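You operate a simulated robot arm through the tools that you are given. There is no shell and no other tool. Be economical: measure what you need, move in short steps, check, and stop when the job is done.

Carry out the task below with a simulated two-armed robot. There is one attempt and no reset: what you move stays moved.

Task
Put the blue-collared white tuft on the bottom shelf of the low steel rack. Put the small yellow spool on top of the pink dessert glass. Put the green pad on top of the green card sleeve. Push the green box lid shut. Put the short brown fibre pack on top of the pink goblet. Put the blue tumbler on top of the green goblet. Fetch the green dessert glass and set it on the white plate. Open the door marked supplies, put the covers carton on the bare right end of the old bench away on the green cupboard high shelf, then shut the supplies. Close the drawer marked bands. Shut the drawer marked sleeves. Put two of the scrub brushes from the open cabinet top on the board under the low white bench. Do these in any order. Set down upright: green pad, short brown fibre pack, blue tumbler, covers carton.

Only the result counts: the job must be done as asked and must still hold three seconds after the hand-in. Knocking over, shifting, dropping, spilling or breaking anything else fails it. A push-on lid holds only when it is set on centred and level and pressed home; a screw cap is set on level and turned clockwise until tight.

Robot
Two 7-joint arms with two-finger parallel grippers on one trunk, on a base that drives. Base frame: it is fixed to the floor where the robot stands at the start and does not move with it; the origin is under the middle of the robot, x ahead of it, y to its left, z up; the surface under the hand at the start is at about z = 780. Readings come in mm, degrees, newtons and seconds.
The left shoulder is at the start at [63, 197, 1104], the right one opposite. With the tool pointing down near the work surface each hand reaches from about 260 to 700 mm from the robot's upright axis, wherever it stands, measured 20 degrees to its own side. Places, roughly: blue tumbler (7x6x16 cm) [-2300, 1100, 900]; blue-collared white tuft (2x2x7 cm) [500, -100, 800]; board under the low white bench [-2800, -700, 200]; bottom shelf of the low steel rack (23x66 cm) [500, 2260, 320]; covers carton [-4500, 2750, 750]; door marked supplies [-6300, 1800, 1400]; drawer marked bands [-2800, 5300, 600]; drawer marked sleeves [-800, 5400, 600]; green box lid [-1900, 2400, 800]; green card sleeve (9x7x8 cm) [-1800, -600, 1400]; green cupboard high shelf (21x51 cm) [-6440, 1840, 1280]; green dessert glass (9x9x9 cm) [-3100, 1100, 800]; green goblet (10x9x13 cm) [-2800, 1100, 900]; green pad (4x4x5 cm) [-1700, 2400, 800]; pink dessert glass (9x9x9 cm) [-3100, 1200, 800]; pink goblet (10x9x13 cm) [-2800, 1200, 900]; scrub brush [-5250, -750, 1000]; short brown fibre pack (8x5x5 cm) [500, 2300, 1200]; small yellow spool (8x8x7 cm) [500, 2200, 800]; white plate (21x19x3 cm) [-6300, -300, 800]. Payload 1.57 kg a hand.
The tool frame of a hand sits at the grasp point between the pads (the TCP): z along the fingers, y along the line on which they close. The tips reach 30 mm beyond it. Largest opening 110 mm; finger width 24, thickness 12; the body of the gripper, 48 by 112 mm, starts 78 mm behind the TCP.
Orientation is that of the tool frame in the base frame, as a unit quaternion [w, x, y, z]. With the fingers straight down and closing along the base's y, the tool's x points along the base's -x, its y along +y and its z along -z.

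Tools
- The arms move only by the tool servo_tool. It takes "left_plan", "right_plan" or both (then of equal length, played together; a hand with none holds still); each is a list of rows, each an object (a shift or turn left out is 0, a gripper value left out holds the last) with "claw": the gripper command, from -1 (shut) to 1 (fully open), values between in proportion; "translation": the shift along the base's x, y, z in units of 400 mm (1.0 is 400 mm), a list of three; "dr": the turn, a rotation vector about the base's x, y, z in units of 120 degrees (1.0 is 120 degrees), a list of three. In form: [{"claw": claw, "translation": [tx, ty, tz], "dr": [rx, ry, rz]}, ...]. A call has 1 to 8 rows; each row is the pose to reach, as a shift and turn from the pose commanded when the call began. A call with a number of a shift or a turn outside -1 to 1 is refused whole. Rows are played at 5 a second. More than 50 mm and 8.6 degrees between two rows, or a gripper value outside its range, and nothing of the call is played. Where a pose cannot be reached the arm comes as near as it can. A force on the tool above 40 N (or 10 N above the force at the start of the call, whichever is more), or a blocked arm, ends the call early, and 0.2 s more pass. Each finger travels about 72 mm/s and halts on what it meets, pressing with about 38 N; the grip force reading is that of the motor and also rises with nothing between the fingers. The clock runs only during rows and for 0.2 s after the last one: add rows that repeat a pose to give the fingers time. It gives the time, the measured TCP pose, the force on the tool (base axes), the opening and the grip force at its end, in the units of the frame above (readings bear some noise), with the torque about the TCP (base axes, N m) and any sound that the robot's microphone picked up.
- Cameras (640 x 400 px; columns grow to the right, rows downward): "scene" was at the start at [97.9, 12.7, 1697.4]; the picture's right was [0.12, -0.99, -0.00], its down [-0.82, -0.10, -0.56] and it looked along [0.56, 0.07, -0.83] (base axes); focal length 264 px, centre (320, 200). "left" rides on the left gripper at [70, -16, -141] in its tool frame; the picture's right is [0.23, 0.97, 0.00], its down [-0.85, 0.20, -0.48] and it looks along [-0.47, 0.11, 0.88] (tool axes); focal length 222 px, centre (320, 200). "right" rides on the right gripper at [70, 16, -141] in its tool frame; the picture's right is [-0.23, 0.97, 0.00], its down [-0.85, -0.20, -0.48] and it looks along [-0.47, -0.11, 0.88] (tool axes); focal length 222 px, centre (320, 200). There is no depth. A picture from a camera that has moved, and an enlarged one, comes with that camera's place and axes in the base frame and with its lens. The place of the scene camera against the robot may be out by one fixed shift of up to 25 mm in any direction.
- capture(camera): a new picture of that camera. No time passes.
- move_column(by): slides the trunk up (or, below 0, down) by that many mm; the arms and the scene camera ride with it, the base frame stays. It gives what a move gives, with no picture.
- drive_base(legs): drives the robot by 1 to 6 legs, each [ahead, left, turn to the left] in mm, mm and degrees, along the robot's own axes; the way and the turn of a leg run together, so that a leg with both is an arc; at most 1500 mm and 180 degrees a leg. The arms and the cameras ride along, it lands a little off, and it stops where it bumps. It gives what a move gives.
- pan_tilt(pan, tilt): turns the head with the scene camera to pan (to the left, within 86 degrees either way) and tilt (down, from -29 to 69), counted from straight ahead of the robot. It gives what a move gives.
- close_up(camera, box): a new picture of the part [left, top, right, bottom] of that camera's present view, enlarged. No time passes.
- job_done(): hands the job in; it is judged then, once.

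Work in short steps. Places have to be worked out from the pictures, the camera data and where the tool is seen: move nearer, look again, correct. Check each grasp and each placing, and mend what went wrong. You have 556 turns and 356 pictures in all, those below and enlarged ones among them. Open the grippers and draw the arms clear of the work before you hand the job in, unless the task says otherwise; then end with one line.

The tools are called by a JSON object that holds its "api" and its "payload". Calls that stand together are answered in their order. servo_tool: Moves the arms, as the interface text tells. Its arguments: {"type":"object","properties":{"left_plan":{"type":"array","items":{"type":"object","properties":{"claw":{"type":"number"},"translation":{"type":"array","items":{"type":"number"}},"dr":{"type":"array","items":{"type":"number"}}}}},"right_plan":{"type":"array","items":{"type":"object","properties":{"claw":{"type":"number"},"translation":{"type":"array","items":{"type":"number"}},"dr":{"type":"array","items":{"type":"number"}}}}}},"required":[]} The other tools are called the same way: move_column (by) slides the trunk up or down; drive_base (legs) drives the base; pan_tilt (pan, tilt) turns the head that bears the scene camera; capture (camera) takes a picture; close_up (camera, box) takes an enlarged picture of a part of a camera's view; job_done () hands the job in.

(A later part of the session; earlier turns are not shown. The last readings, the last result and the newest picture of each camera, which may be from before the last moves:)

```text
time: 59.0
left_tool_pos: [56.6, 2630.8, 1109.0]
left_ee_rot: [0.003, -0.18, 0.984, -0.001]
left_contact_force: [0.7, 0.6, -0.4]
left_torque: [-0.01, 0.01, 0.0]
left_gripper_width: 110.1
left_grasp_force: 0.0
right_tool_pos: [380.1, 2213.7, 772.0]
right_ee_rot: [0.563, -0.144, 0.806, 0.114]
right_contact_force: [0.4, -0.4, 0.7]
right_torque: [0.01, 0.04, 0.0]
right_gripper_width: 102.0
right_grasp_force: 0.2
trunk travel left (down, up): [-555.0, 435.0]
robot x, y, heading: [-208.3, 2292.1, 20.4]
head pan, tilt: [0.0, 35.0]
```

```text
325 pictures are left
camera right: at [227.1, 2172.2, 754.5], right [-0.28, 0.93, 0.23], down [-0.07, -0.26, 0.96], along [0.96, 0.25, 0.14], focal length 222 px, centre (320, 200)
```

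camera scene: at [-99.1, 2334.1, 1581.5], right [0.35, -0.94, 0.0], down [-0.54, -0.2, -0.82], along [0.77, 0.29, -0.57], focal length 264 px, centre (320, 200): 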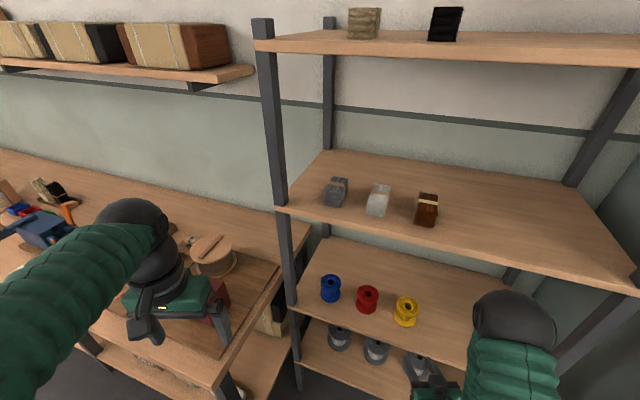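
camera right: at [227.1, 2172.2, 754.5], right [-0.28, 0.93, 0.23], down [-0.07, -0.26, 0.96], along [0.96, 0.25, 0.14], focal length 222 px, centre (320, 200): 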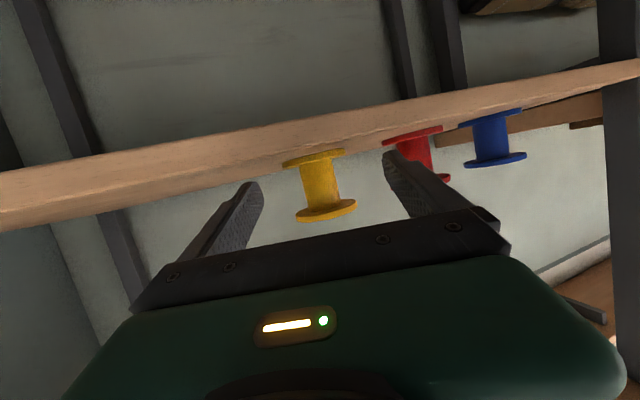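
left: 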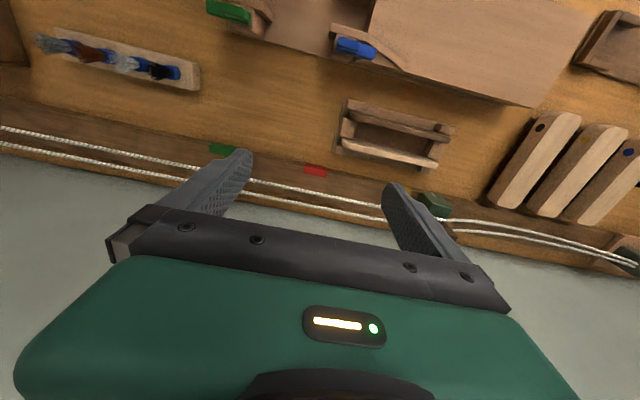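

Spool is centred between the fingers; I move in and close.

{"api": "servo_tool", "payload": {"right_plan": [{"translation": [0.09, 0.026, 0.0]}, {"translation": [0.17, 0.05, 0.004]}, {"translation": [0.26, 0.073, 0.006]}, {"translation": [0.26, 0.073, 0.006]}]}}

{"api": "capture", "payload": {"camera": "right"}}

```text
time: 60.0
left_tool_pos: [56.7, 2631.9, 1110.4]
left_ee_rot: [0.002, -0.179, 0.984, -0.001]
left_contact_force: [-0.8, 0.5, -0.1]
left_torque: [0.02, -0.01, 0.01]
left_gripper_width: 110.1
left_grasp_force: 0.0
right_tool_pos: [482.6, 2243.6, 774.9]
right_ee_rot: [0.564, -0.143, 0.806, 0.113]
right_contact_force: [0.3, -0.2, -0.2]
right_torque: [0.0, 0.01, 0.02]
right_gripper_width: 101.8
right_grasp_force: 0.0
trunk travel left (down, up): [-555.0, 435.0]
robot x, y, heading: [-205.2, 2291.1, 20.4]
head pan, tilt: [0.0, 35.0]
```

```text
324 pictures are left
camera right: at [331.1, 2201.3, 757.2], right [-0.28, 0.93, 0.23], down [-0.07, -0.26, 0.96], along [0.96, 0.25, 0.14], focal length 222 px, centre (320, 200)
```

right: 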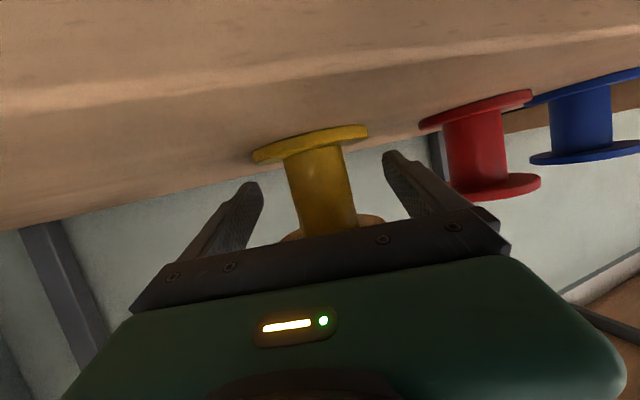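

Fingers straddle the core. I close.

{"api": "servo_tool", "payload": {"right_plan": [{"claw": 0.2}, {"claw": -0.4}, {"claw": -1}, {"claw": -1}, {"claw": -1}]}}

{"api": "capture", "payload": {"camera": "right"}}

```text
time: 61.2
left_tool_pos: [58.1, 2631.7, 1108.5]
left_ee_rot: [0.003, -0.179, 0.984, -0.001]
left_contact_force: [0.6, -0.8, 0.2]
left_torque: [0.02, -0.03, -0.02]
left_gripper_width: 110.2
left_grasp_force: 0.1
right_tool_pos: [482.9, 2242.6, 773.1]
right_ee_rot: [0.563, -0.144, 0.806, 0.114]
right_contact_force: [-0.3, -0.1, 0.4]
right_torque: [0.03, -0.02, 0.0]
right_gripper_width: 42.1
right_grasp_force: 37.8
trunk travel left (down, up): [-555.0, 435.0]
robot x, y, heading: [-207.6, 2288.8, 20.6]
head pan, tilt: [0.0, 35.0]
```

```text
323 pictures are left
camera right: at [331.0, 2201.1, 756.8], right [-0.27, 0.93, 0.23], down [-0.07, -0.26, 0.96], along [0.96, 0.25, 0.14], focal length 222 px, centre (320, 200)
```

right: 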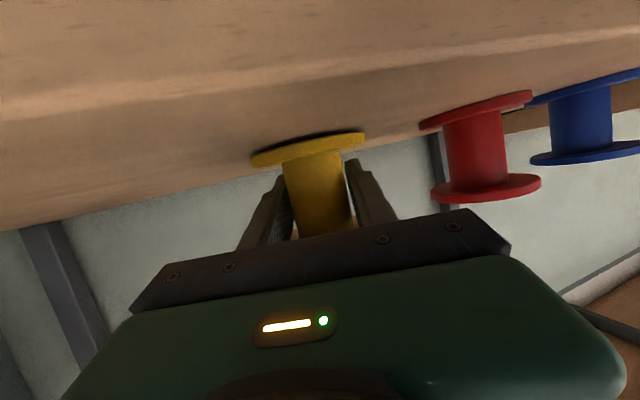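

Core gripped at 42 mm. I lift and draw the spool out.

{"api": "servo_tool", "payload": {"right_plan": [{"translation": [0, 0, 0.05]}, {"translation": [0, 0, 0.12]}, {"translation": [-0.1, -0.03, 0.15]}, {"translation": [-0.2, -0.06, 0.15]}, {"translation": [-0.3, -0.09, 0.15]}, {"translation": [-0.35, -0.11, 0.15]}]}}

{"api": "drive_base", "payload": {"legs": [[-300, 0, 0], [0, 0, -20]]}}

{"api": "capture", "payload": {"camera": "right"}}

{"api": "capture", "payload": {"camera": "scene"}}

```text
time: 62.6
left_tool_pos: [57.0, 2631.4, 1109.3]
left_ee_rot: [0.003, -0.18, 0.984, 0.0]
left_contact_force: [-0.2, 0.4, -0.4]
left_torque: [-0.01, 0.02, -0.02]
left_gripper_width: 110.1
left_grasp_force: 0.1
right_tool_pos: [342.6, 2200.0, 834.5]
right_ee_rot: [0.563, -0.143, 0.806, 0.113]
right_contact_force: [0.1, 0.6, -1.4]
right_torque: [0.04, 0.02, 0.0]
right_gripper_width: 42.0
right_grasp_force: 38.0
trunk travel left (down, up): [-555.0, 435.0]
robot x, y, heading: [-204.6, 2293.0, 20.2]
head pan, tilt: [0.0, 35.0]
```

```text
time: 65.7
left_tool_pos: [-122.8, 2415.2, 1109.6]
left_ee_rot: [0.003, -0.005, 1.0, -0.001]
left_contact_force: [-0.2, 0.6, -0.2]
left_torque: [-0.03, 0.01, 0.01]
left_gripper_width: 109.9
left_grasp_force: 0.1
right_tool_pos: [-3.9, 1910.7, 833.6]
right_ee_rot: [0.574, 0.0, 0.819, 0.013]
right_contact_force: [0.0, 0.0, -1.0]
right_torque: [-0.01, -0.02, 0.05]
right_gripper_width: 41.8
right_grasp_force: 38.2
trunk travel left (down, up): [-555.0, 435.0]
robot x, y, heading: [-486.9, 2187.6, 0.3]
head pan, tilt: [0.0, 35.0]
```

```text
322 pictures are left
camera right: at [-160.5, 1924.4, 816.9], right [0.06, 0.97, 0.23], down [-0.16, -0.22, 0.96], along [0.99, -0.1, 0.14], focal length 222 px, centre (320, 200)
```

right: 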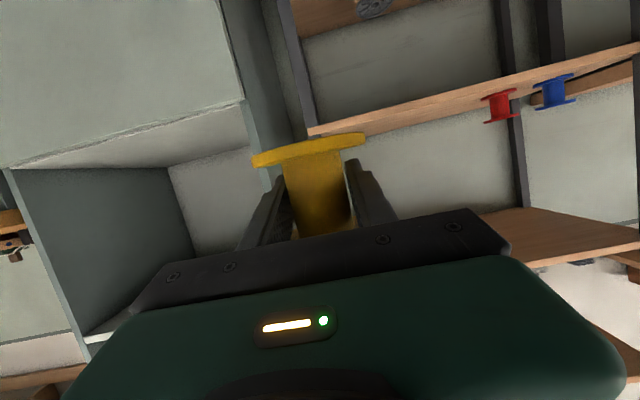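

```text
321 pictures are left
camera scene: at [-374.0, 2190.2, 1581.4], right [0.0, -1.0, 0.0], down [-0.58, 0.0, -0.82], along [0.82, 0.0, -0.58], focal length 264 px, centre (320, 200)
```

scene: 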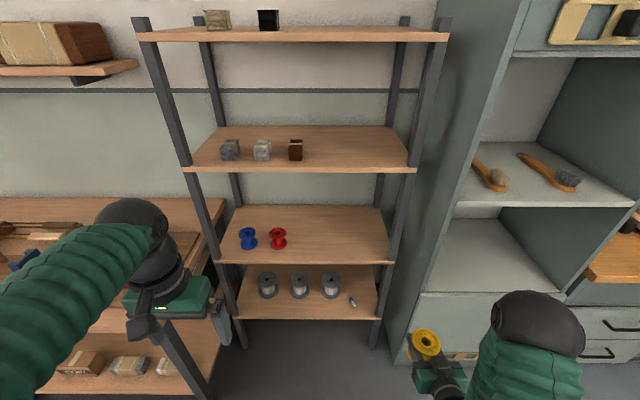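

Spool held. Now I raise the trunk and pitch the left hand forward for the brown pack on the second shelf.

{"api": "move_column", "payload": {"by": 250}}

{"api": "servo_tool", "payload": {"left_plan": [{"claw": 0.6, "translation": [0.04, 0.014, -0.04], "dr": [0, -0.068, 0]}, {"translation": [0.09, 0.028, -0.08], "dr": [0, -0.136, 0]}, {"translation": [0.13, 0.041, -0.12], "dr": [0, -0.204, 0]}, {"translation": [0.18, 0.055, -0.16], "dr": [0, -0.272, 0]}, {"translation": [0.22, 0.07, -0.2], "dr": [0, -0.34, 0]}, {"translation": [0.26, 0.083, -0.24], "dr": [0, -0.408, 0]}, {"translation": [0.31, 0.1, -0.28], "dr": [0, -0.476, 0]}, {"translation": [0.35, 0.11, -0.32], "dr": [0, -0.544, 0]}]}}

{"api": "drive_base", "payload": {"legs": [[0, 0, -20]]}}

{"api": "servo_tool", "payload": {"left_plan": [{"dr": [0, 0, 0.07]}, {"dr": [0, 0, 0.14]}, {"dr": [0, 0, 0.167]}, {"dr": [0, 0, 0.167]}]}}

{"api": "capture", "payload": {"camera": "left"}}

{"api": "capture", "payload": {"camera": "scene"}}

```text
time: 68.3
left_tool_pos: [-122.4, 2415.4, 1359.8]
left_ee_rot: [0.004, -0.004, 1.0, -0.001]
left_contact_force: [0.8, 0.8, -0.9]
left_torque: [0.02, -0.01, -0.03]
left_gripper_width: 110.0
left_grasp_force: 0.1
right_tool_pos: [-3.8, 1910.0, 1084.5]
right_ee_rot: [0.574, 0.0, 0.819, 0.013]
right_contact_force: [0.4, -0.1, -0.9]
right_torque: [0.01, -0.05, 0.0]
right_gripper_width: 42.2
right_grasp_force: 37.5
trunk travel left (down, up): [-805.0, 185.0]
robot x, y, heading: [-488.6, 2186.0, 0.1]
head pan, tilt: [0.0, 35.0]
```

```text
time: 70.1
left_tool_pos: [26.0, 2471.9, 1233.0]
left_ee_rot: [0.543, -0.009, 0.84, -0.003]
left_contact_force: [2.4, -8.2, -1.6]
left_torque: [0.32, -0.05, 0.77]
left_gripper_width: 88.0
left_grasp_force: 0.1
left hand out of reach, approached as far as the arm can: row 8
right_tool_pos: [-2.3, 1914.7, 1084.7]
right_ee_rot: [0.574, 0.0, 0.819, 0.012]
right_contact_force: [0.0, 0.1, -1.1]
right_torque: [-0.04, 0.01, -0.08]
right_gripper_width: 41.9
right_grasp_force: 37.9
trunk travel left (down, up): [-805.0, 185.0]
robot x, y, heading: [-487.3, 2184.6, 0.0]
head pan, tilt: [0.0, 35.0]
```

```text
time: 71.6
left_tool_pos: [88.8, 2270.0, 1231.6]
left_ee_rot: [0.531, 0.144, 0.829, -0.098]
left_contact_force: [0.9, 0.9, 0.3]
left_torque: [-0.03, 0.0, 0.02]
left_gripper_width: 88.3
left_grasp_force: 0.1
right_tool_pos: [-127.6, 1763.2, 1085.6]
right_ee_rot: [0.567, 0.143, 0.806, -0.089]
right_contact_force: [-0.1, -0.2, -0.9]
right_torque: [-0.03, -0.02, -0.01]
right_gripper_width: 41.8
right_grasp_force: 38.8
trunk travel left (down, up): [-805.0, 185.0]
robot x, y, heading: [-488.6, 2185.5, -19.7]
head pan, tilt: [0.0, 35.0]
```

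```text
time: 72.6
left_tool_pos: [89.7, 2272.0, 1232.5]
left_ee_rot: [0.541, -0.003, 0.841, -0.003]
left_contact_force: [-0.1, -0.2, 0.5]
left_torque: [-0.01, -0.02, 0.01]
left_gripper_width: 88.0
left_grasp_force: 0.0
left hand out of reach, approached as far as the arm can: row 1, 2
right_tool_pos: [-128.5, 1764.2, 1085.7]
right_ee_rot: [0.568, 0.143, 0.806, -0.088]
right_contact_force: [-0.3, -0.6, -1.2]
right_torque: [-0.04, -0.01, -0.04]
right_gripper_width: 41.7
right_grasp_force: 38.1
trunk travel left (down, up): [-805.0, 185.0]
robot x, y, heading: [-488.1, 2186.2, -19.7]
head pan, tilt: [0.0, 35.0]
```

```text
320 pictures are left
camera left: at [-69.3, 2253.5, 1227.7], right [-0.1, 0.97, -0.22], down [-0.08, 0.21, 0.97], along [0.99, 0.11, 0.06], focal length 222 px, centre (320, 200)
```

left: 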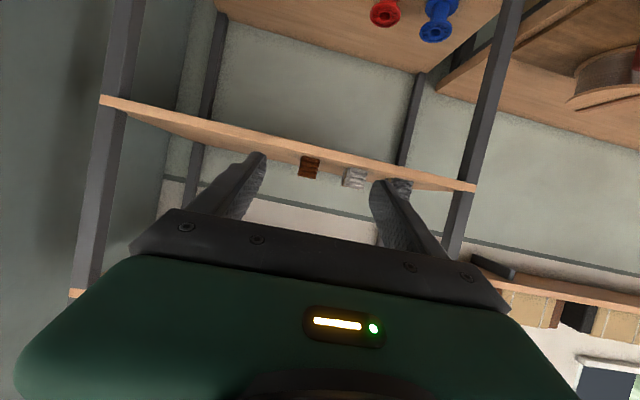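

```text
319 pictures are left
camera scene: at [-380.4, 2150.8, 1831.5], right [-0.34, -0.94, 0.0], down [-0.54, 0.19, -0.82], along [0.77, -0.28, -0.57], focal length 264 px, centre (320, 200)
```

scene: 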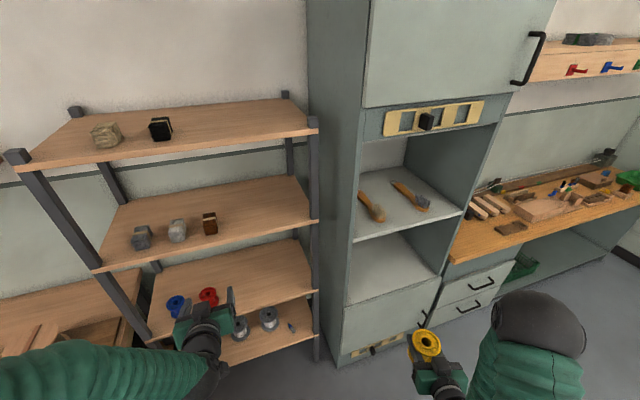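

The hand is level and yawed straight; the pack triangulates to about [476, 2273, 1190]. I drive 240 mm in base +x.

{"api": "drive_base", "payload": {"legs": [[226, 81, 0]]}}

{"api": "capture", "payload": {"camera": "left"}}

{"api": "close_up", "payload": {"camera": "scene", "box": [160, 180, 400, 330]}}

```text
time: 74.3
left_tool_pos: [325.8, 2271.5, 1234.9]
left_ee_rot: [0.542, -0.004, 0.84, -0.002]
left_contact_force: [0.2, -0.1, -0.6]
left_torque: [0.0, -0.01, -0.05]
left_gripper_width: 88.1
left_grasp_force: 0.0
right_tool_pos: [110.4, 1763.0, 1085.8]
right_ee_rot: [0.569, 0.142, 0.805, -0.087]
right_contact_force: [-0.3, -0.1, 0.0]
right_torque: [-0.03, -0.05, -0.01]
right_gripper_width: 41.8
right_grasp_force: 38.5
trunk travel left (down, up): [-805.0, 185.0]
robot x, y, heading: [-245.4, 2188.8, -19.9]
head pan, tilt: [0.0, 35.0]
```

```text
318 pictures are left
camera left: at [168.7, 2252.9, 1229.3], right [-0.1, 0.97, -0.22], down [-0.08, 0.21, 0.97], along [0.99, 0.11, 0.06], focal length 222 px, centre (320, 200)
```

left: 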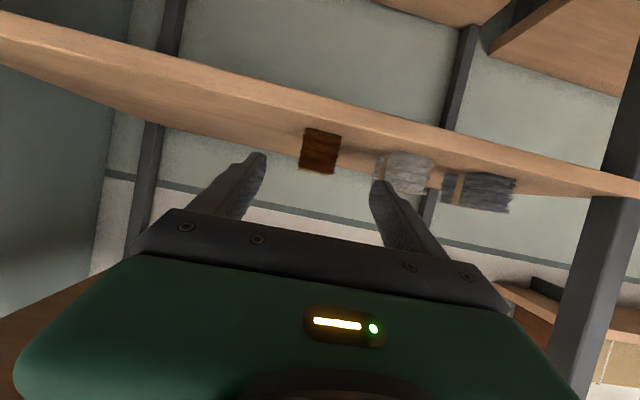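

```text
2.67 times, centred on (280, 255) of scene
camera zoom: at [-145.0, 2149.3, 1831.9], right [-0.34, -0.94, 0.0], down [-0.54, 0.19, -0.82], along [0.77, -0.28, -0.57], focal length 704 px, centre (427, 53)
```

zoom: 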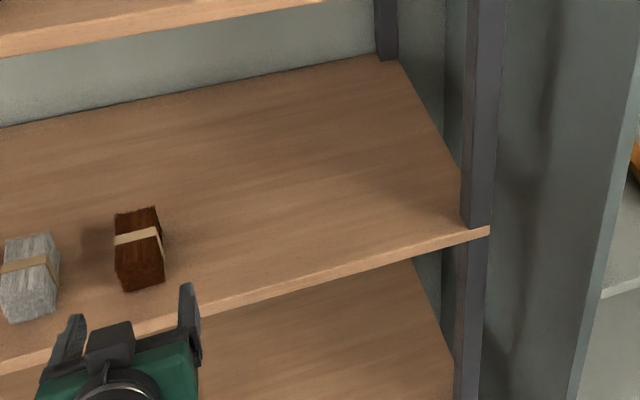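

The pack's front face is at [432, 2268, 1190], aligned with x. I narrow the opening, lower to z 1203 and move in.

{"api": "servo_tool", "payload": {"left_plan": [{"claw": 0.3, "translation": [0, -0.004, -0.04]}, {"translation": [0, -0.004, -0.08]}, {"translation": [0.08, -0.004, -0.08]}, {"translation": [0.16, -0.004, -0.08]}, {"translation": [0.2, -0.004, -0.08]}]}}

{"api": "capture", "payload": {"camera": "left"}}

```text
time: 75.5
left_tool_pos: [373.8, 2290.2, 1249.3]
left_ee_rot: [0.54, -0.003, 0.841, -0.004]
left_contact_force: [0.2, 0.4, 0.3]
left_torque: [0.0, 0.02, -0.01]
left_gripper_width: 71.6
left_grasp_force: 0.1
left hand out of reach, approached as far as the arm can: row 1, 2, 3, 4, 5
right_tool_pos: [113.0, 1762.6, 1086.5]
right_ee_rot: [0.569, 0.143, 0.805, -0.088]
right_contact_force: [-0.4, 0.1, -0.9]
right_torque: [0.0, 0.01, 0.0]
right_gripper_width: 42.0
right_grasp_force: 38.3
trunk travel left (down, up): [-805.0, 185.0]
robot x, y, heading: [-246.3, 2182.1, -19.7]
head pan, tilt: [0.0, 35.0]
```

```text
316 pictures are left
camera left: at [215.6, 2270.7, 1244.6], right [-0.1, 0.97, -0.22], down [-0.08, 0.21, 0.97], along [0.99, 0.11, 0.06], focal length 222 px, centre (320, 200)
```

left: 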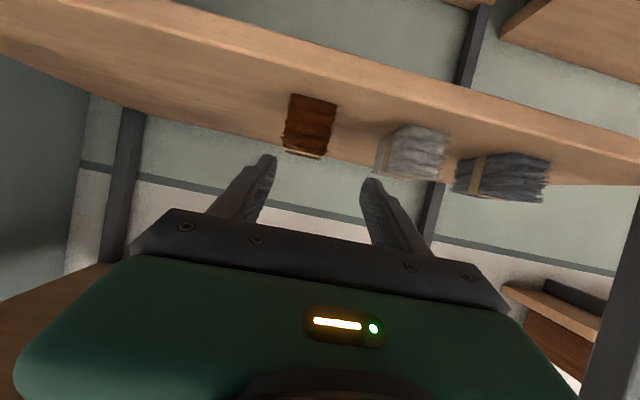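

The arm is at a joint limit, so I'll use base and trunk moves: shift to y≈2269, then lower the trunk.

{"api": "drive_base", "payload": {"legs": [[-12, -27, 0]]}}

{"api": "move_column", "payload": {"by": -46}}

{"api": "capture", "payload": {"camera": "left"}}

```text
time: 76.4
left_tool_pos: [358.2, 2271.2, 1245.8]
left_ee_rot: [0.538, -0.004, 0.843, -0.004]
left_contact_force: [-0.3, 1.1, -0.3]
left_torque: [-0.03, -0.04, -0.02]
left_gripper_width: 71.4
left_grasp_force: 0.1
right_tool_pos: [97.5, 1745.1, 1084.8]
right_ee_rot: [0.567, 0.141, 0.807, -0.087]
right_contact_force: [1.0, 0.5, -0.9]
right_torque: [-0.04, 0.02, -0.06]
right_gripper_width: 41.7
right_grasp_force: 38.4
trunk travel left (down, up): [-805.0, 185.0]
robot x, y, heading: [-265.5, 2166.2, -19.8]
head pan, tilt: [0.0, 35.0]
```

```text
time: 77.2
left_tool_pos: [357.3, 2280.9, 1199.5]
left_ee_rot: [0.539, -0.007, 0.842, -0.007]
left_contact_force: [-0.4, -1.1, -0.3]
left_torque: [0.0, 0.0, -0.04]
left_gripper_width: 71.5
left_grasp_force: 0.0
right_tool_pos: [95.2, 1753.4, 1042.4]
right_ee_rot: [0.569, 0.139, 0.806, -0.09]
right_contact_force: [0.3, 0.1, -1.2]
right_torque: [-0.02, 0.0, -0.07]
right_gripper_width: 41.6
right_grasp_force: 37.7
trunk travel left (down, up): [-759.0, 231.0]
robot x, y, heading: [-264.3, 2165.0, -19.3]
head pan, tilt: [0.0, 35.0]
```

```text
315 pictures are left
camera left: at [198.6, 2261.3, 1196.3], right [-0.1, 0.97, -0.22], down [-0.08, 0.22, 0.97], along [0.99, 0.11, 0.05], focal length 222 px, centre (320, 200)
```

left: 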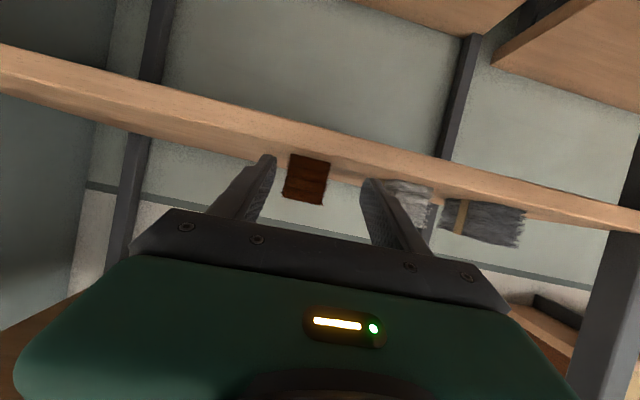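

Aligned in height. I drive in half way, check, then the rest.

{"api": "drive_base", "payload": {"legs": [[52, 9, 0]]}}

{"api": "capture", "payload": {"camera": "left"}}

```text
time: 78.2
left_tool_pos: [398.4, 2271.4, 1204.6]
left_ee_rot: [0.542, -0.005, 0.84, -0.007]
left_contact_force: [0.1, 1.9, -0.5]
left_torque: [-0.04, -0.02, -0.03]
left_gripper_width: 71.2
left_grasp_force: 0.0
right_tool_pos: [139.4, 1744.0, 1046.0]
right_ee_rot: [0.572, 0.139, 0.804, -0.09]
right_contact_force: [-0.4, 0.4, -0.5]
right_torque: [-0.01, -0.05, -0.01]
right_gripper_width: 42.0
right_grasp_force: 38.0
trunk travel left (down, up): [-759.0, 231.0]
robot x, y, heading: [-214.2, 2156.4, -19.7]
head pan, tilt: [0.0, 35.0]
```

```text
314 pictures are left
camera left: at [240.7, 2253.6, 1200.1], right [-0.1, 0.97, -0.22], down [-0.09, 0.22, 0.97], along [0.99, 0.11, 0.06], focal length 222 px, centre (320, 200)
```

left: 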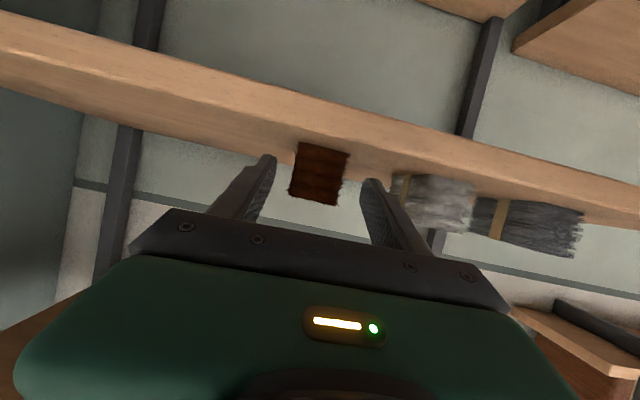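

Centred. I drive the remaining 69 mm and look.

{"api": "drive_base", "payload": {"legs": [[66, 21, 0]]}}

{"api": "capture", "payload": {"camera": "left"}}

```text
time: 79.2
left_tool_pos: [466.9, 2258.5, 1205.4]
left_ee_rot: [0.543, -0.003, 0.84, -0.003]
left_contact_force: [0.4, -0.9, 0.3]
left_torque: [0.06, 0.02, 0.03]
left_gripper_width: 71.3
left_grasp_force: 0.1
right_tool_pos: [206.4, 1731.3, 1041.3]
right_ee_rot: [0.57, 0.142, 0.804, -0.088]
right_contact_force: [-0.3, -0.5, -0.4]
right_torque: [-0.01, -0.06, 0.03]
right_gripper_width: 41.8
right_grasp_force: 37.8
trunk travel left (down, up): [-759.0, 231.0]
robot x, y, heading: [-145.9, 2149.5, -20.0]
head pan, tilt: [0.0, 35.0]
```

```text
313 pictures are left
camera left: at [309.6, 2240.5, 1200.7], right [-0.09, 0.97, -0.22], down [-0.09, 0.21, 0.97], along [0.99, 0.11, 0.06], focal length 222 px, centre (320, 200)
```

left: 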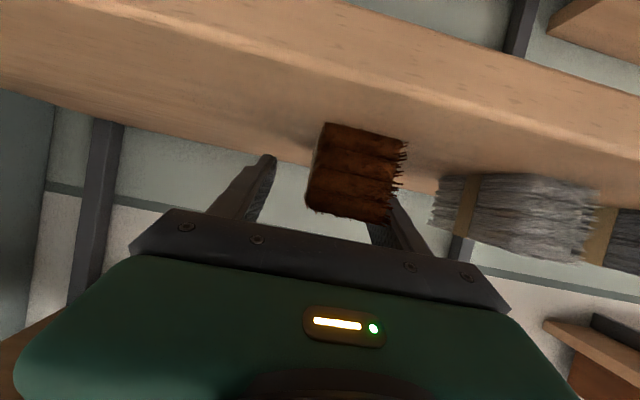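

The hand is ~12 mm too far right of the pack; I shift left slightly.

{"api": "drive_base", "payload": {"legs": [[-4, 12, 0]]}}

{"api": "capture", "payload": {"camera": "left"}}

```text
time: 80.0
left_tool_pos: [475.6, 2271.5, 1202.6]
left_ee_rot: [0.54, -0.002, 0.841, -0.004]
left_contact_force: [0.1, -1.2, -0.3]
left_torque: [0.01, 0.01, 0.03]
left_gripper_width: 71.6
left_grasp_force: 0.2
right_tool_pos: [212.6, 1743.6, 1039.1]
right_ee_rot: [0.567, 0.142, 0.806, -0.089]
right_contact_force: [-0.1, 0.0, -1.1]
right_torque: [0.0, 0.02, 0.02]
right_gripper_width: 42.0
right_grasp_force: 37.9
trunk travel left (down, up): [-759.0, 231.0]
robot x, y, heading: [-148.2, 2163.8, -19.9]
head pan, tilt: [0.0, 35.0]
```

```text
312 pictures are left
camera left: at [317.0, 2253.1, 1197.5], right [-0.09, 0.97, -0.22], down [-0.08, 0.21, 0.97], along [0.99, 0.11, 0.06], focal length 222 px, centre (320, 200)
```

left: 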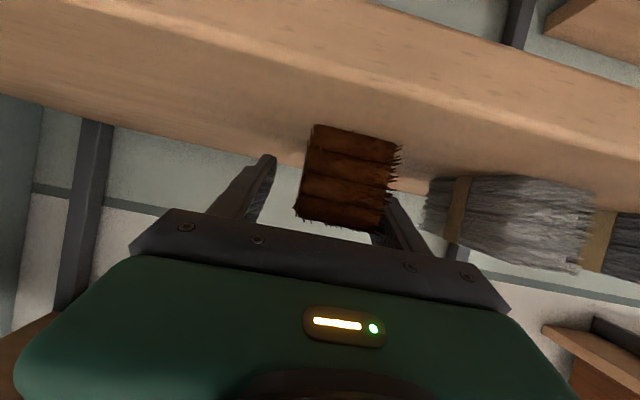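

Near enough centred; I close on the pack.

{"api": "servo_tool", "payload": {"left_plan": [{"claw": 0.0}, {"claw": -0.3}, {"claw": -0.6}, {"claw": -1}, {"claw": -1}]}}

{"api": "capture", "payload": {"camera": "left"}}

```text
time: 81.2
left_tool_pos: [470.2, 2265.6, 1204.7]
left_ee_rot: [0.541, 0.0, 0.841, -0.004]
left_contact_force: [0.6, -3.0, 7.3]
left_torque: [0.06, -0.19, -0.04]
left_gripper_width: 41.7
left_grasp_force: 38.0
right_tool_pos: [209.1, 1742.1, 1039.5]
right_ee_rot: [0.569, 0.143, 0.805, -0.087]
right_contact_force: [-0.4, 0.5, -1.2]
right_torque: [0.02, -0.01, 0.0]
right_gripper_width: 41.9
right_grasp_force: 38.2
trunk travel left (down, up): [-759.0, 231.0]
robot x, y, heading: [-147.8, 2164.3, -19.6]
head pan, tilt: [0.0, 35.0]
```

```text
311 pictures are left
camera left: at [312.0, 2248.9, 1199.7], right [-0.09, 0.97, -0.21], down [-0.08, 0.21, 0.98], along [0.99, 0.11, 0.06], focal length 222 px, centre (320, 200)
```

left: 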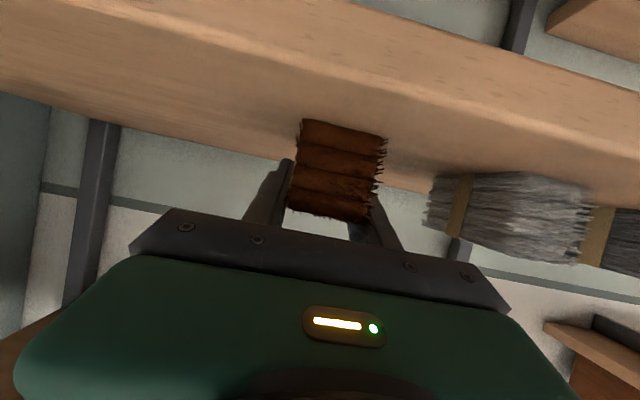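

Gripped at 42 mm. Lift by trunk 60 mm, then back away.

{"api": "move_column", "payload": {"by": 60}}

{"api": "drive_base", "payload": {"legs": [[-430, -150, 0]]}}

{"api": "capture", "payload": {"camera": "left"}}

{"api": "capture", "payload": {"camera": "scene"}}

```text
time: 82.2
left_tool_pos: [472.7, 2269.7, 1262.3]
left_ee_rot: [0.541, -0.002, 0.841, -0.004]
left_contact_force: [0.8, 0.5, -1.5]
left_torque: [0.03, 0.0, 0.01]
left_gripper_width: 41.6
left_grasp_force: 37.7
right_tool_pos: [212.8, 1743.7, 1100.2]
right_ee_rot: [0.568, 0.143, 0.806, -0.089]
right_contact_force: [-0.3, 0.2, -1.0]
right_torque: [-0.01, 0.01, 0.01]
right_gripper_width: 41.8
right_grasp_force: 38.4
trunk travel left (down, up): [-819.0, 171.0]
robot x, y, heading: [-146.4, 2168.1, -19.7]
head pan, tilt: [0.0, 35.0]
```

```text
time: 84.9
left_tool_pos: [18.6, 2276.4, 1261.1]
left_ee_rot: [0.54, -0.004, 0.842, -0.002]
left_contact_force: [0.0, -0.3, -0.9]
left_torque: [-0.03, 0.0, -0.03]
left_gripper_width: 41.6
left_grasp_force: 38.3
right_tool_pos: [-239.9, 1751.1, 1100.0]
right_ee_rot: [0.568, 0.14, 0.806, -0.087]
right_contact_force: [-0.6, -0.1, -0.3]
right_torque: [-0.02, 0.0, 0.01]
right_gripper_width: 41.8
right_grasp_force: 38.7
trunk travel left (down, up): [-819.0, 171.0]
robot x, y, heading: [-600.1, 2173.5, -19.9]
head pan, tilt: [0.0, 35.0]
```

```text
310 pictures are left
camera left: at [-138.9, 2258.5, 1257.6], right [-0.1, 0.97, -0.22], down [-0.08, 0.21, 0.97], along [0.99, 0.11, 0.06], focal length 222 px, centre (320, 200)
```

left: 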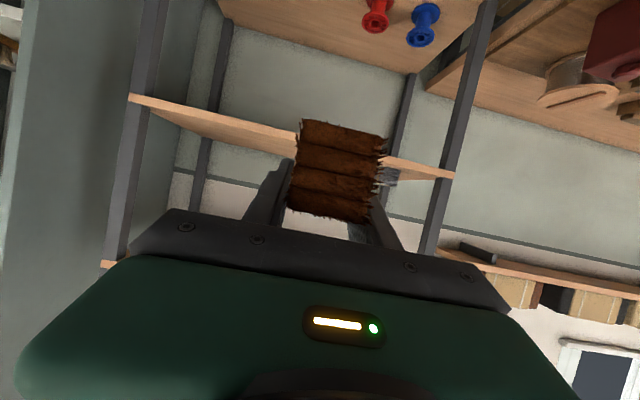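

```text
309 pictures are left
camera scene: at [-490.3, 2134.5, 1845.1], right [-0.33, -0.94, 0.0], down [-0.54, 0.19, -0.82], along [0.77, -0.27, -0.58], focal length 264 px, centre (320, 200)
```

scene: 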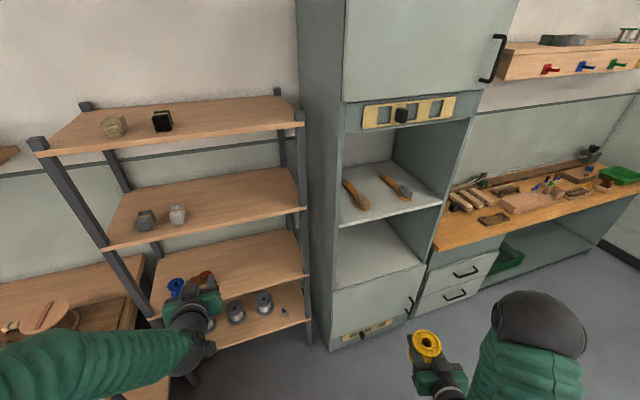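

Both objects held. I rotate here toward the -x side to look at the goblet table.

{"api": "drive_base", "payload": {"legs": [[0, 0, -140]]}}

{"api": "pan_tilt", "payload": {"pan": 0, "tilt": 25}}

{"api": "capture", "payload": {"camera": "scene"}}

```text
time: 91.1
left_tool_pos: [-1006.4, 1690.7, 1263.9]
left_ee_rot: [0.183, 0.788, 0.292, -0.509]
left_contact_force: [0.2, -0.6, -1.5]
left_torque: [-0.04, 0.0, 0.01]
left_gripper_width: 41.9
left_grasp_force: 37.5
right_tool_pos: [-1147.1, 2259.6, 1102.2]
right_ee_rot: [0.112, 0.805, 0.143, -0.565]
right_contact_force: [-0.2, -0.1, -1.7]
right_torque: [-0.03, 0.02, 0.01]
right_gripper_width: 42.0
right_grasp_force: 38.7
trunk travel left (down, up): [-819.0, 171.0]
robot x, y, heading: [-600.2, 2171.1, -159.1]
head pan, tilt: [0.0, 35.0]
```

```text
time: 91.8
left_tool_pos: [-1004.8, 1690.7, 1263.9]
left_ee_rot: [0.184, 0.788, 0.293, -0.51]
left_contact_force: [-0.1, 0.0, -1.0]
left_torque: [0.0, 0.0, 0.02]
left_gripper_width: 41.8
left_grasp_force: 38.2
right_tool_pos: [-1146.1, 2260.1, 1102.3]
right_ee_rot: [0.114, 0.804, 0.145, -0.565]
right_contact_force: [-0.4, -0.3, -1.3]
right_torque: [-0.01, -0.01, -0.02]
right_gripper_width: 41.8
right_grasp_force: 38.6
trunk travel left (down, up): [-819.0, 171.0]
robot x, y, heading: [-599.0, 2168.6, -159.5]
head pan, tilt: [0.0, 25.0]
```

```text
308 pictures are left
camera scene: at [-727.2, 2129.9, 1861.1], right [-0.35, 0.94, 0.0], down [0.4, 0.15, -0.91], along [-0.85, -0.32, -0.43], focal length 264 px, centre (320, 200)
```

scene: 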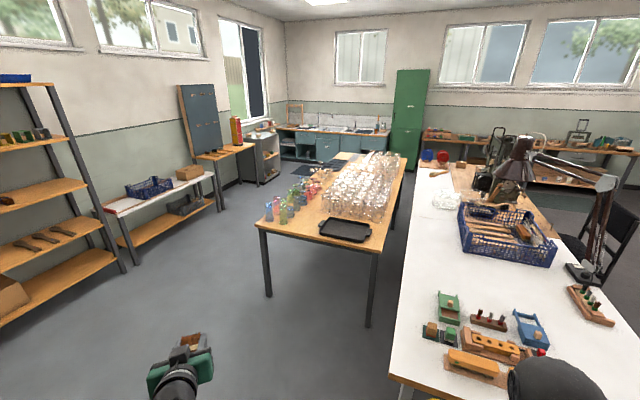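

The glassware table is ahead; I zoom in on it.

{"api": "close_up", "payload": {"camera": "scene", "box": [240, 140, 420, 253]}}

{"api": "close_up", "payload": {"camera": "scene", "box": [400, 240, 640, 390]}}

```text
3.54 times, centred on (330, 196) of scene
camera zoom: at [-727.2, 2129.9, 1861.1], right [-0.35, 0.94, 0.0], down [0.4, 0.15, -0.91], along [-0.85, -0.32, -0.43], focal length 935 px, centre (285, 212)
```

zoom: 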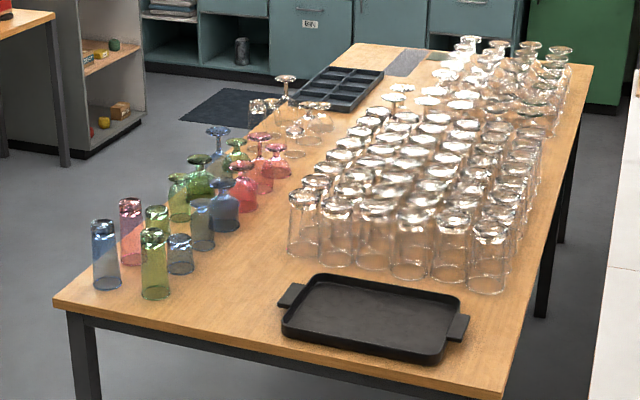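

```text
2.67 times, centred on (520, 315) of scene
camera zoom: at [-727.2, 2129.9, 1861.1], right [-0.35, 0.94, 0.0], down [0.4, 0.15, -0.91], along [-0.85, -0.32, -0.43], focal length 704 px, centre (-213, -107)
```

zoom: 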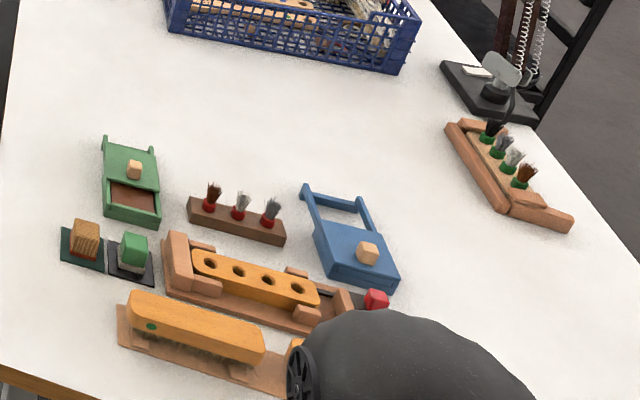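

Glasses are inverted on the table; the ones I need are along its -y edge. I drive to the aisle at about [-1300, 350] and turn to face +y.

{"api": "drive_base", "payload": {"legs": [[647, 730, 0], [647, 730, 0], [0, 0, -110.5]]}}

{"api": "drive_base", "payload": {"legs": [[0, 650, 0], [0, 700, 0]]}}

{"api": "pan_tilt", "payload": {"pan": 0, "tilt": 45}}

{"api": "capture", "payload": {"camera": "scene"}}

```text
time: 106.2
left_tool_pos: [-1587.7, 875.5, 1264.4]
left_ee_rot: [-0.314, 0.69, -0.48, -0.441]
left_contact_force: [1.1, 0.0, -0.4]
left_torque: [0.01, 0.02, 0.01]
left_gripper_width: 41.9
left_grasp_force: 38.8
right_tool_pos: [-1004.3, 809.3, 1101.2]
right_ee_rot: [0.399, -0.578, 0.578, 0.416]
right_contact_force: [0.5, -0.5, -2.0]
right_torque: [0.01, 0.02, 0.02]
right_gripper_width: 41.9
right_grasp_force: 38.4
trunk travel left (down, up): [-819.0, 171.0]
robot x, y, heading: [-1278.6, 333.0, 90.4]
head pan, tilt: [0.0, 25.0]
```

```text
time: 113.3
left_tool_pos: [-2943.5, 858.4, 1266.8]
left_ee_rot: [-0.311, 0.69, -0.478, -0.445]
left_contact_force: [-0.2, -0.5, -0.8]
left_torque: [0.02, 0.04, 0.02]
left_gripper_width: 41.6
left_grasp_force: 37.9
right_tool_pos: [-2361.0, 798.2, 1099.6]
right_ee_rot: [-0.394, 0.58, -0.576, -0.42]
right_contact_force: [0.6, 0.4, -0.8]
right_torque: [0.03, 0.0, 0.05]
right_gripper_width: 42.1
right_grasp_force: 38.1
trunk travel left (down, up): [-819.0, 171.0]
robot x, y, heading: [-2635.5, 317.9, 91.0]
head pan, tilt: [0.0, 25.0]
```

```text
time: 114.2
left_tool_pos: [-2947.0, 857.0, 1265.7]
left_ee_rot: [-0.312, 0.692, -0.477, -0.444]
left_contact_force: [0.3, 0.1, 0.3]
left_torque: [-0.01, 0.03, 0.04]
left_gripper_width: 41.9
left_grasp_force: 37.8
right_tool_pos: [-2363.7, 797.9, 1100.5]
right_ee_rot: [-0.397, 0.579, -0.576, -0.419]
right_contact_force: [0.3, 0.1, -1.1]
right_torque: [-0.01, 0.0, 0.05]
right_gripper_width: 41.7
right_grasp_force: 38.2
trunk travel left (down, up): [-819.0, 171.0]
robot x, y, heading: [-2636.6, 319.4, 90.6]
head pan, tilt: [0.0, 45.0]
```

```text
305 pictures are left
camera scene: at [-2640.5, 437.0, 1830.7], right [1.0, 0.01, 0.0], down [0.01, -0.71, -0.71], along [-0.01, 0.71, -0.71], focal length 264 px, centre (320, 200)
```

scene: 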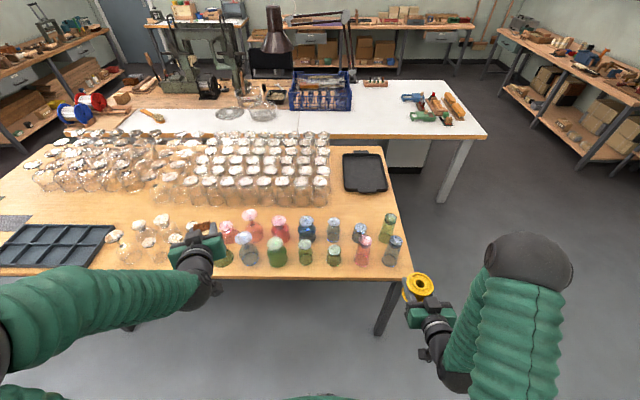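

{"api": "close_up", "payload": {"camera": "scene", "box": [190, 190, 420, 290]}}

{"api": "capture", "payload": {"camera": "left"}}

```text
2.78 times, centred on (305, 240) of scene
camera zoom: at [-2640.5, 437.0, 1830.7], right [1.0, 0.01, 0.0], down [0.01, -0.71, -0.71], along [-0.01, 0.71, -0.71], focal length 735 px, centre (362, 89)
```

zoom: 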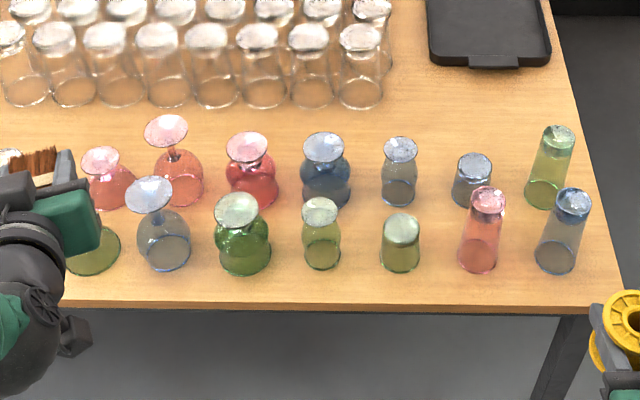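

```text
303 pictures are left
camera left: at [-2877.4, 713.6, 1260.7], right [-0.88, -0.43, -0.21], down [-0.16, -0.15, 0.97], along [-0.45, 0.89, 0.06], focal length 222 px, centre (320, 200)
```

left: 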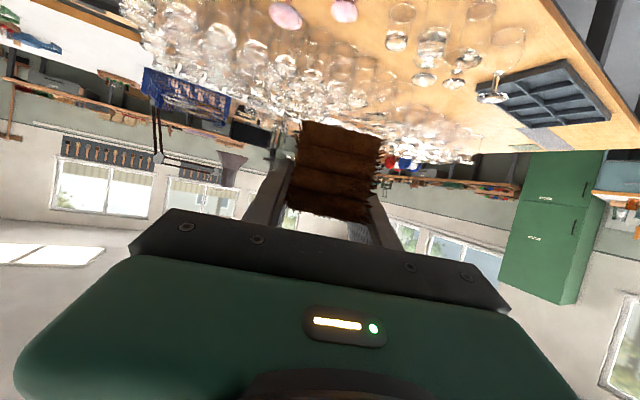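

Pink goblet ≈[-2840, 1232], green goblet ≈[-2836, 1091], pink dessert ≈[-3084, 1214]. I raise the right hand out of the way before lowering the trunk, testing its reach.

{"api": "servo_tool", "payload": {"right_plan": [{"translation": [0, 0, 0.1]}, {"translation": [0, 0, 0.2]}, {"translation": [0, 0, 0.3]}, {"translation": [0, 0, 0.4]}, {"translation": [0, 0, 0.5]}, {"translation": [0, -0.1, 0.6]}]}}

```text
refused: row 6 steps farther than a row can; nothing moved
```

{"api": "servo_tool", "payload": {"right_plan": [{"translation": [0, 0, 0.1]}, {"translation": [0, 0, 0.2]}, {"translation": [0, 0, 0.3]}, {"translation": [0, 0, 0.4]}, {"translation": [0, 0, 0.5]}, {"translation": [0, 0, 0.6]}]}}

```text
time: 115.6
left_tool_pos: [-2952.3, 854.5, 1266.4]
left_ee_rot: [-0.313, 0.693, -0.476, -0.443]
left_contact_force: [0.0, 0.9, -1.0]
left_torque: [0.0, -0.02, -0.02]
left_gripper_width: 41.7
left_grasp_force: 38.1
right_tool_pos: [-2364.3, 809.8, 1352.5]
right_ee_rot: [-0.398, 0.58, -0.575, -0.418]
right_contact_force: [-0.4, -0.5, -1.3]
right_torque: [0.03, -0.02, -0.04]
right_gripper_width: 42.0
right_grasp_force: 38.2
right hand out of reach, approached as far as the arm can: row 1, 2, 3, 4, 5, 6
trunk travel left (down, up): [-819.0, 171.0]
robot x, y, heading: [-2637.1, 320.7, 90.7]
head pan, tilt: [0.0, 45.0]
```

Right hand is high now. I turn 10° more, lower the trunk 200 mm, and bring the left hand toward the pink goblet, keeping well above the glass.

{"api": "drive_base", "payload": {"legs": [[0, 0, 10]]}}

{"api": "move_column", "payload": {"by": -200}}

{"api": "drive_base", "payload": {"legs": [[250, -265, 0]]}}

{"api": "capture", "payload": {"camera": "scene"}}

{"api": "capture", "payload": {"camera": "left"}}

```text
time: 116.7
left_tool_pos: [-3040.2, 794.7, 1265.7]
left_ee_rot: [-0.272, 0.731, -0.415, -0.469]
left_contact_force: [-0.3, 0.6, -0.6]
left_torque: [0.01, 0.0, -0.02]
left_gripper_width: 41.7
left_grasp_force: 38.5
right_tool_pos: [-2449.8, 854.4, 1350.6]
right_ee_rot: [-0.358, 0.629, -0.522, -0.451]
right_contact_force: [0.3, -0.3, -1.0]
right_torque: [0.0, 0.02, 0.01]
right_gripper_width: 42.0
right_grasp_force: 38.2
trunk travel left (down, up): [-819.0, 171.0]
robot x, y, heading: [-2634.7, 322.2, 101.0]
head pan, tilt: [0.0, 45.0]
```

```text
time: 118.8
left_tool_pos: [-3040.8, 792.5, 1065.0]
left_ee_rot: [-0.272, 0.731, -0.414, -0.469]
left_contact_force: [-0.4, 0.2, 0.3]
left_torque: [0.03, 0.02, 0.01]
left_gripper_width: 41.7
left_grasp_force: 38.1
right_tool_pos: [-2451.8, 853.4, 1151.0]
right_ee_rot: [-0.358, 0.629, -0.522, -0.451]
right_contact_force: [0.6, 0.8, -1.3]
right_torque: [0.01, -0.02, -0.04]
right_gripper_width: 41.9
right_grasp_force: 38.3
trunk travel left (down, up): [-619.0, 371.0]
robot x, y, heading: [-2633.6, 317.7, 100.7]
head pan, tilt: [0.0, 45.0]
```

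```text
time: 121.2
left_tool_pos: [-2831.9, 1087.2, 1065.3]
left_ee_rot: [-0.274, 0.731, -0.413, -0.469]
left_contact_force: [-0.9, 0.1, -2.2]
left_torque: [0.0, -0.01, 0.0]
left_gripper_width: 41.7
left_grasp_force: 38.4
right_tool_pos: [-2244.7, 1147.6, 1153.0]
right_ee_rot: [-0.358, 0.63, -0.521, -0.451]
right_contact_force: [0.6, -0.1, -1.1]
right_torque: [0.0, -0.01, 0.0]
right_gripper_width: 42.0
right_grasp_force: 37.8
trunk travel left (down, up): [-619.0, 371.0]
robot x, y, heading: [-2425.5, 610.1, 101.0]
head pan, tilt: [0.0, 45.0]
```

```text
302 pictures are left
camera scene: at [-2458.4, 727.5, 1630.8], right [0.98, 0.19, 0.0], down [0.14, -0.69, -0.71], along [-0.13, 0.69, -0.71], focal length 264 px, centre (320, 200)
```

scene: 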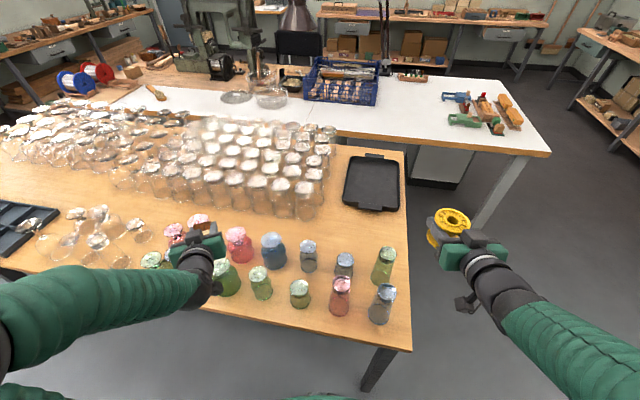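

```text
301 pictures are left
camera left: at [-2738.3, 958.5, 1059.9], right [-0.79, -0.58, -0.22], down [-0.14, -0.18, 0.97], along [-0.6, 0.8, 0.06], focal length 222 px, centre (320, 200)
```

left: 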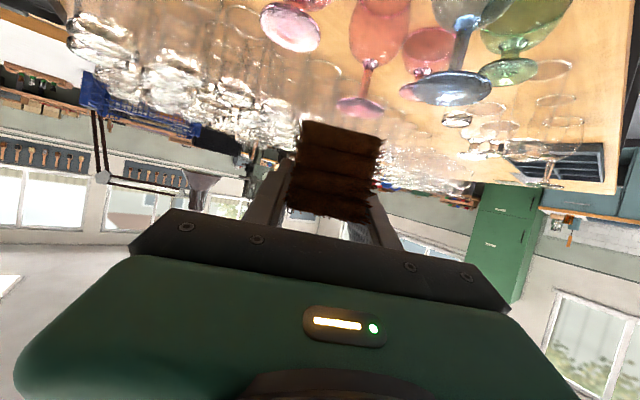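

Goblet tops work out at z≈875 (table ≈745), pink goblet at about [-2847, 1240]. I extend the left arm toward it, staying high.

{"api": "servo_tool", "payload": {"left_plan": [{"translation": [0, 0.06, 0]}, {"translation": [-0.01, 0.12, 0]}, {"translation": [-0.02, 0.2, -0.02]}, {"translation": [-0.03, 0.28, -0.04]}, {"translation": [-0.04, 0.37, -0.06]}, {"translation": [-0.04, 0.37, -0.06]}]}}

{"api": "capture", "payload": {"camera": "left"}}

```text
time: 122.6
left_tool_pos: [-2840.3, 1145.2, 1112.7]
left_ee_rot: [-0.272, 0.732, -0.413, -0.469]
left_contact_force: [-0.2, 0.1, -1.4]
left_torque: [0.0, -0.01, -0.03]
left_gripper_width: 41.5
left_grasp_force: 38.1
left hand out of reach, approached as far as the arm can: row 1, 2, 3, 4, 5, 6
right_tool_pos: [-2241.9, 1149.0, 1151.8]
right_ee_rot: [-0.358, 0.629, -0.522, -0.451]
right_contact_force: [-0.8, 0.3, -1.5]
right_torque: [0.03, 0.01, 0.01]
right_gripper_width: 41.8
right_grasp_force: 37.8
trunk travel left (down, up): [-619.0, 371.0]
robot x, y, heading: [-2429.4, 614.0, 100.9]
head pan, tilt: [0.0, 45.0]
```

```text
300 pictures are left
camera left: at [-2746.1, 1017.3, 1106.8], right [-0.79, -0.58, -0.22], down [-0.14, -0.18, 0.97], along [-0.6, 0.8, 0.06], focal length 222 px, centre (320, 200)
```

left: 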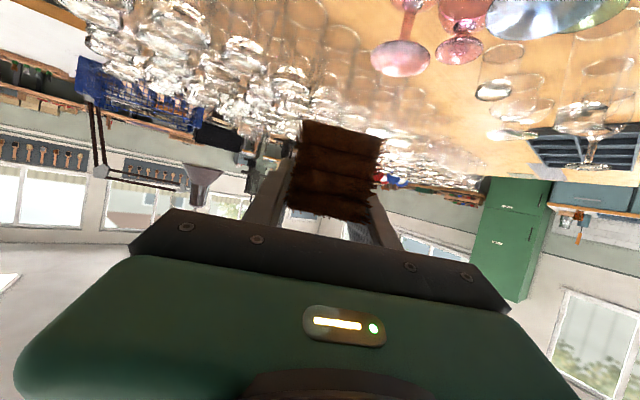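

The wrist is at a limit and neighbours are close, so it is safer to regrasp the pack from above. I go to the free near end of the table (about [-2330, 1340]), approaching from +x.

{"api": "drive_base", "payload": {"legs": [[-150, 0, 0], [-50, -913, 0], [0, 0, 79], [0, -1000, 0]]}}

{"api": "servo_tool", "payload": {"left_plan": [{"dr": [0, 0, -0.07]}, {"dr": [0, 0, -0.14]}, {"dr": [0, 0, -0.165]}, {"dr": [0, 0, -0.165]}]}}

{"api": "capture", "payload": {"camera": "scene"}}

```text
time: 136.5
left_tool_pos: [-2089.1, 1293.7, 1111.1]
left_ee_rot: [0.084, 0.828, 0.143, -0.535]
left_contact_force: [-0.1, 0.4, -0.8]
left_torque: [-0.02, 0.01, 0.01]
left_gripper_width: 41.7
left_grasp_force: 38.2
right_tool_pos: [-1973.0, 1880.2, 1151.5]
right_ee_rot: [0.008, 0.817, -0.005, -0.576]
right_contact_force: [-0.6, -0.1, -1.0]
right_torque: [0.03, -0.01, 0.02]
right_gripper_width: 41.9
right_grasp_force: 38.2
trunk travel left (down, up): [-619.0, 371.0]
robot x, y, heading: [-1486.9, 1593.0, 179.1]
head pan, tilt: [0.0, 45.0]
```

```text
time: 137.5
left_tool_pos: [-2088.1, 1296.0, 1111.6]
left_ee_rot: [-0.007, 0.84, -0.001, -0.542]
left_contact_force: [-0.1, 0.7, -0.4]
left_torque: [0.01, 0.0, -0.01]
left_gripper_width: 42.0
left_grasp_force: 38.3
right_tool_pos: [-1972.0, 1883.8, 1151.8]
right_ee_rot: [0.009, 0.817, -0.005, -0.576]
right_contact_force: [-0.8, -0.2, -0.4]
right_torque: [-0.02, 0.01, 0.0]
right_gripper_width: 42.0
right_grasp_force: 37.8
trunk travel left (down, up): [-619.0, 371.0]
robot x, y, heading: [-1485.5, 1597.2, 179.7]
head pan, tilt: [0.0, 45.0]
```

```text
299 pictures are left
camera scene: at [-1605.9, 1601.5, 1630.7], right [0.01, 1.0, 0.0], down [0.71, -0.01, -0.71], along [-0.71, 0.01, -0.71], focal length 264 px, centre (320, 200)
```

scene: 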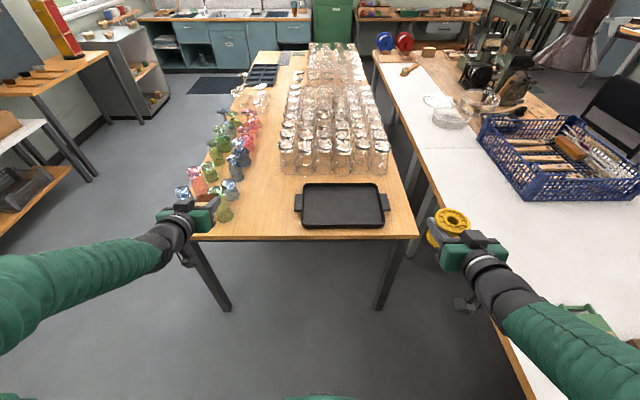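

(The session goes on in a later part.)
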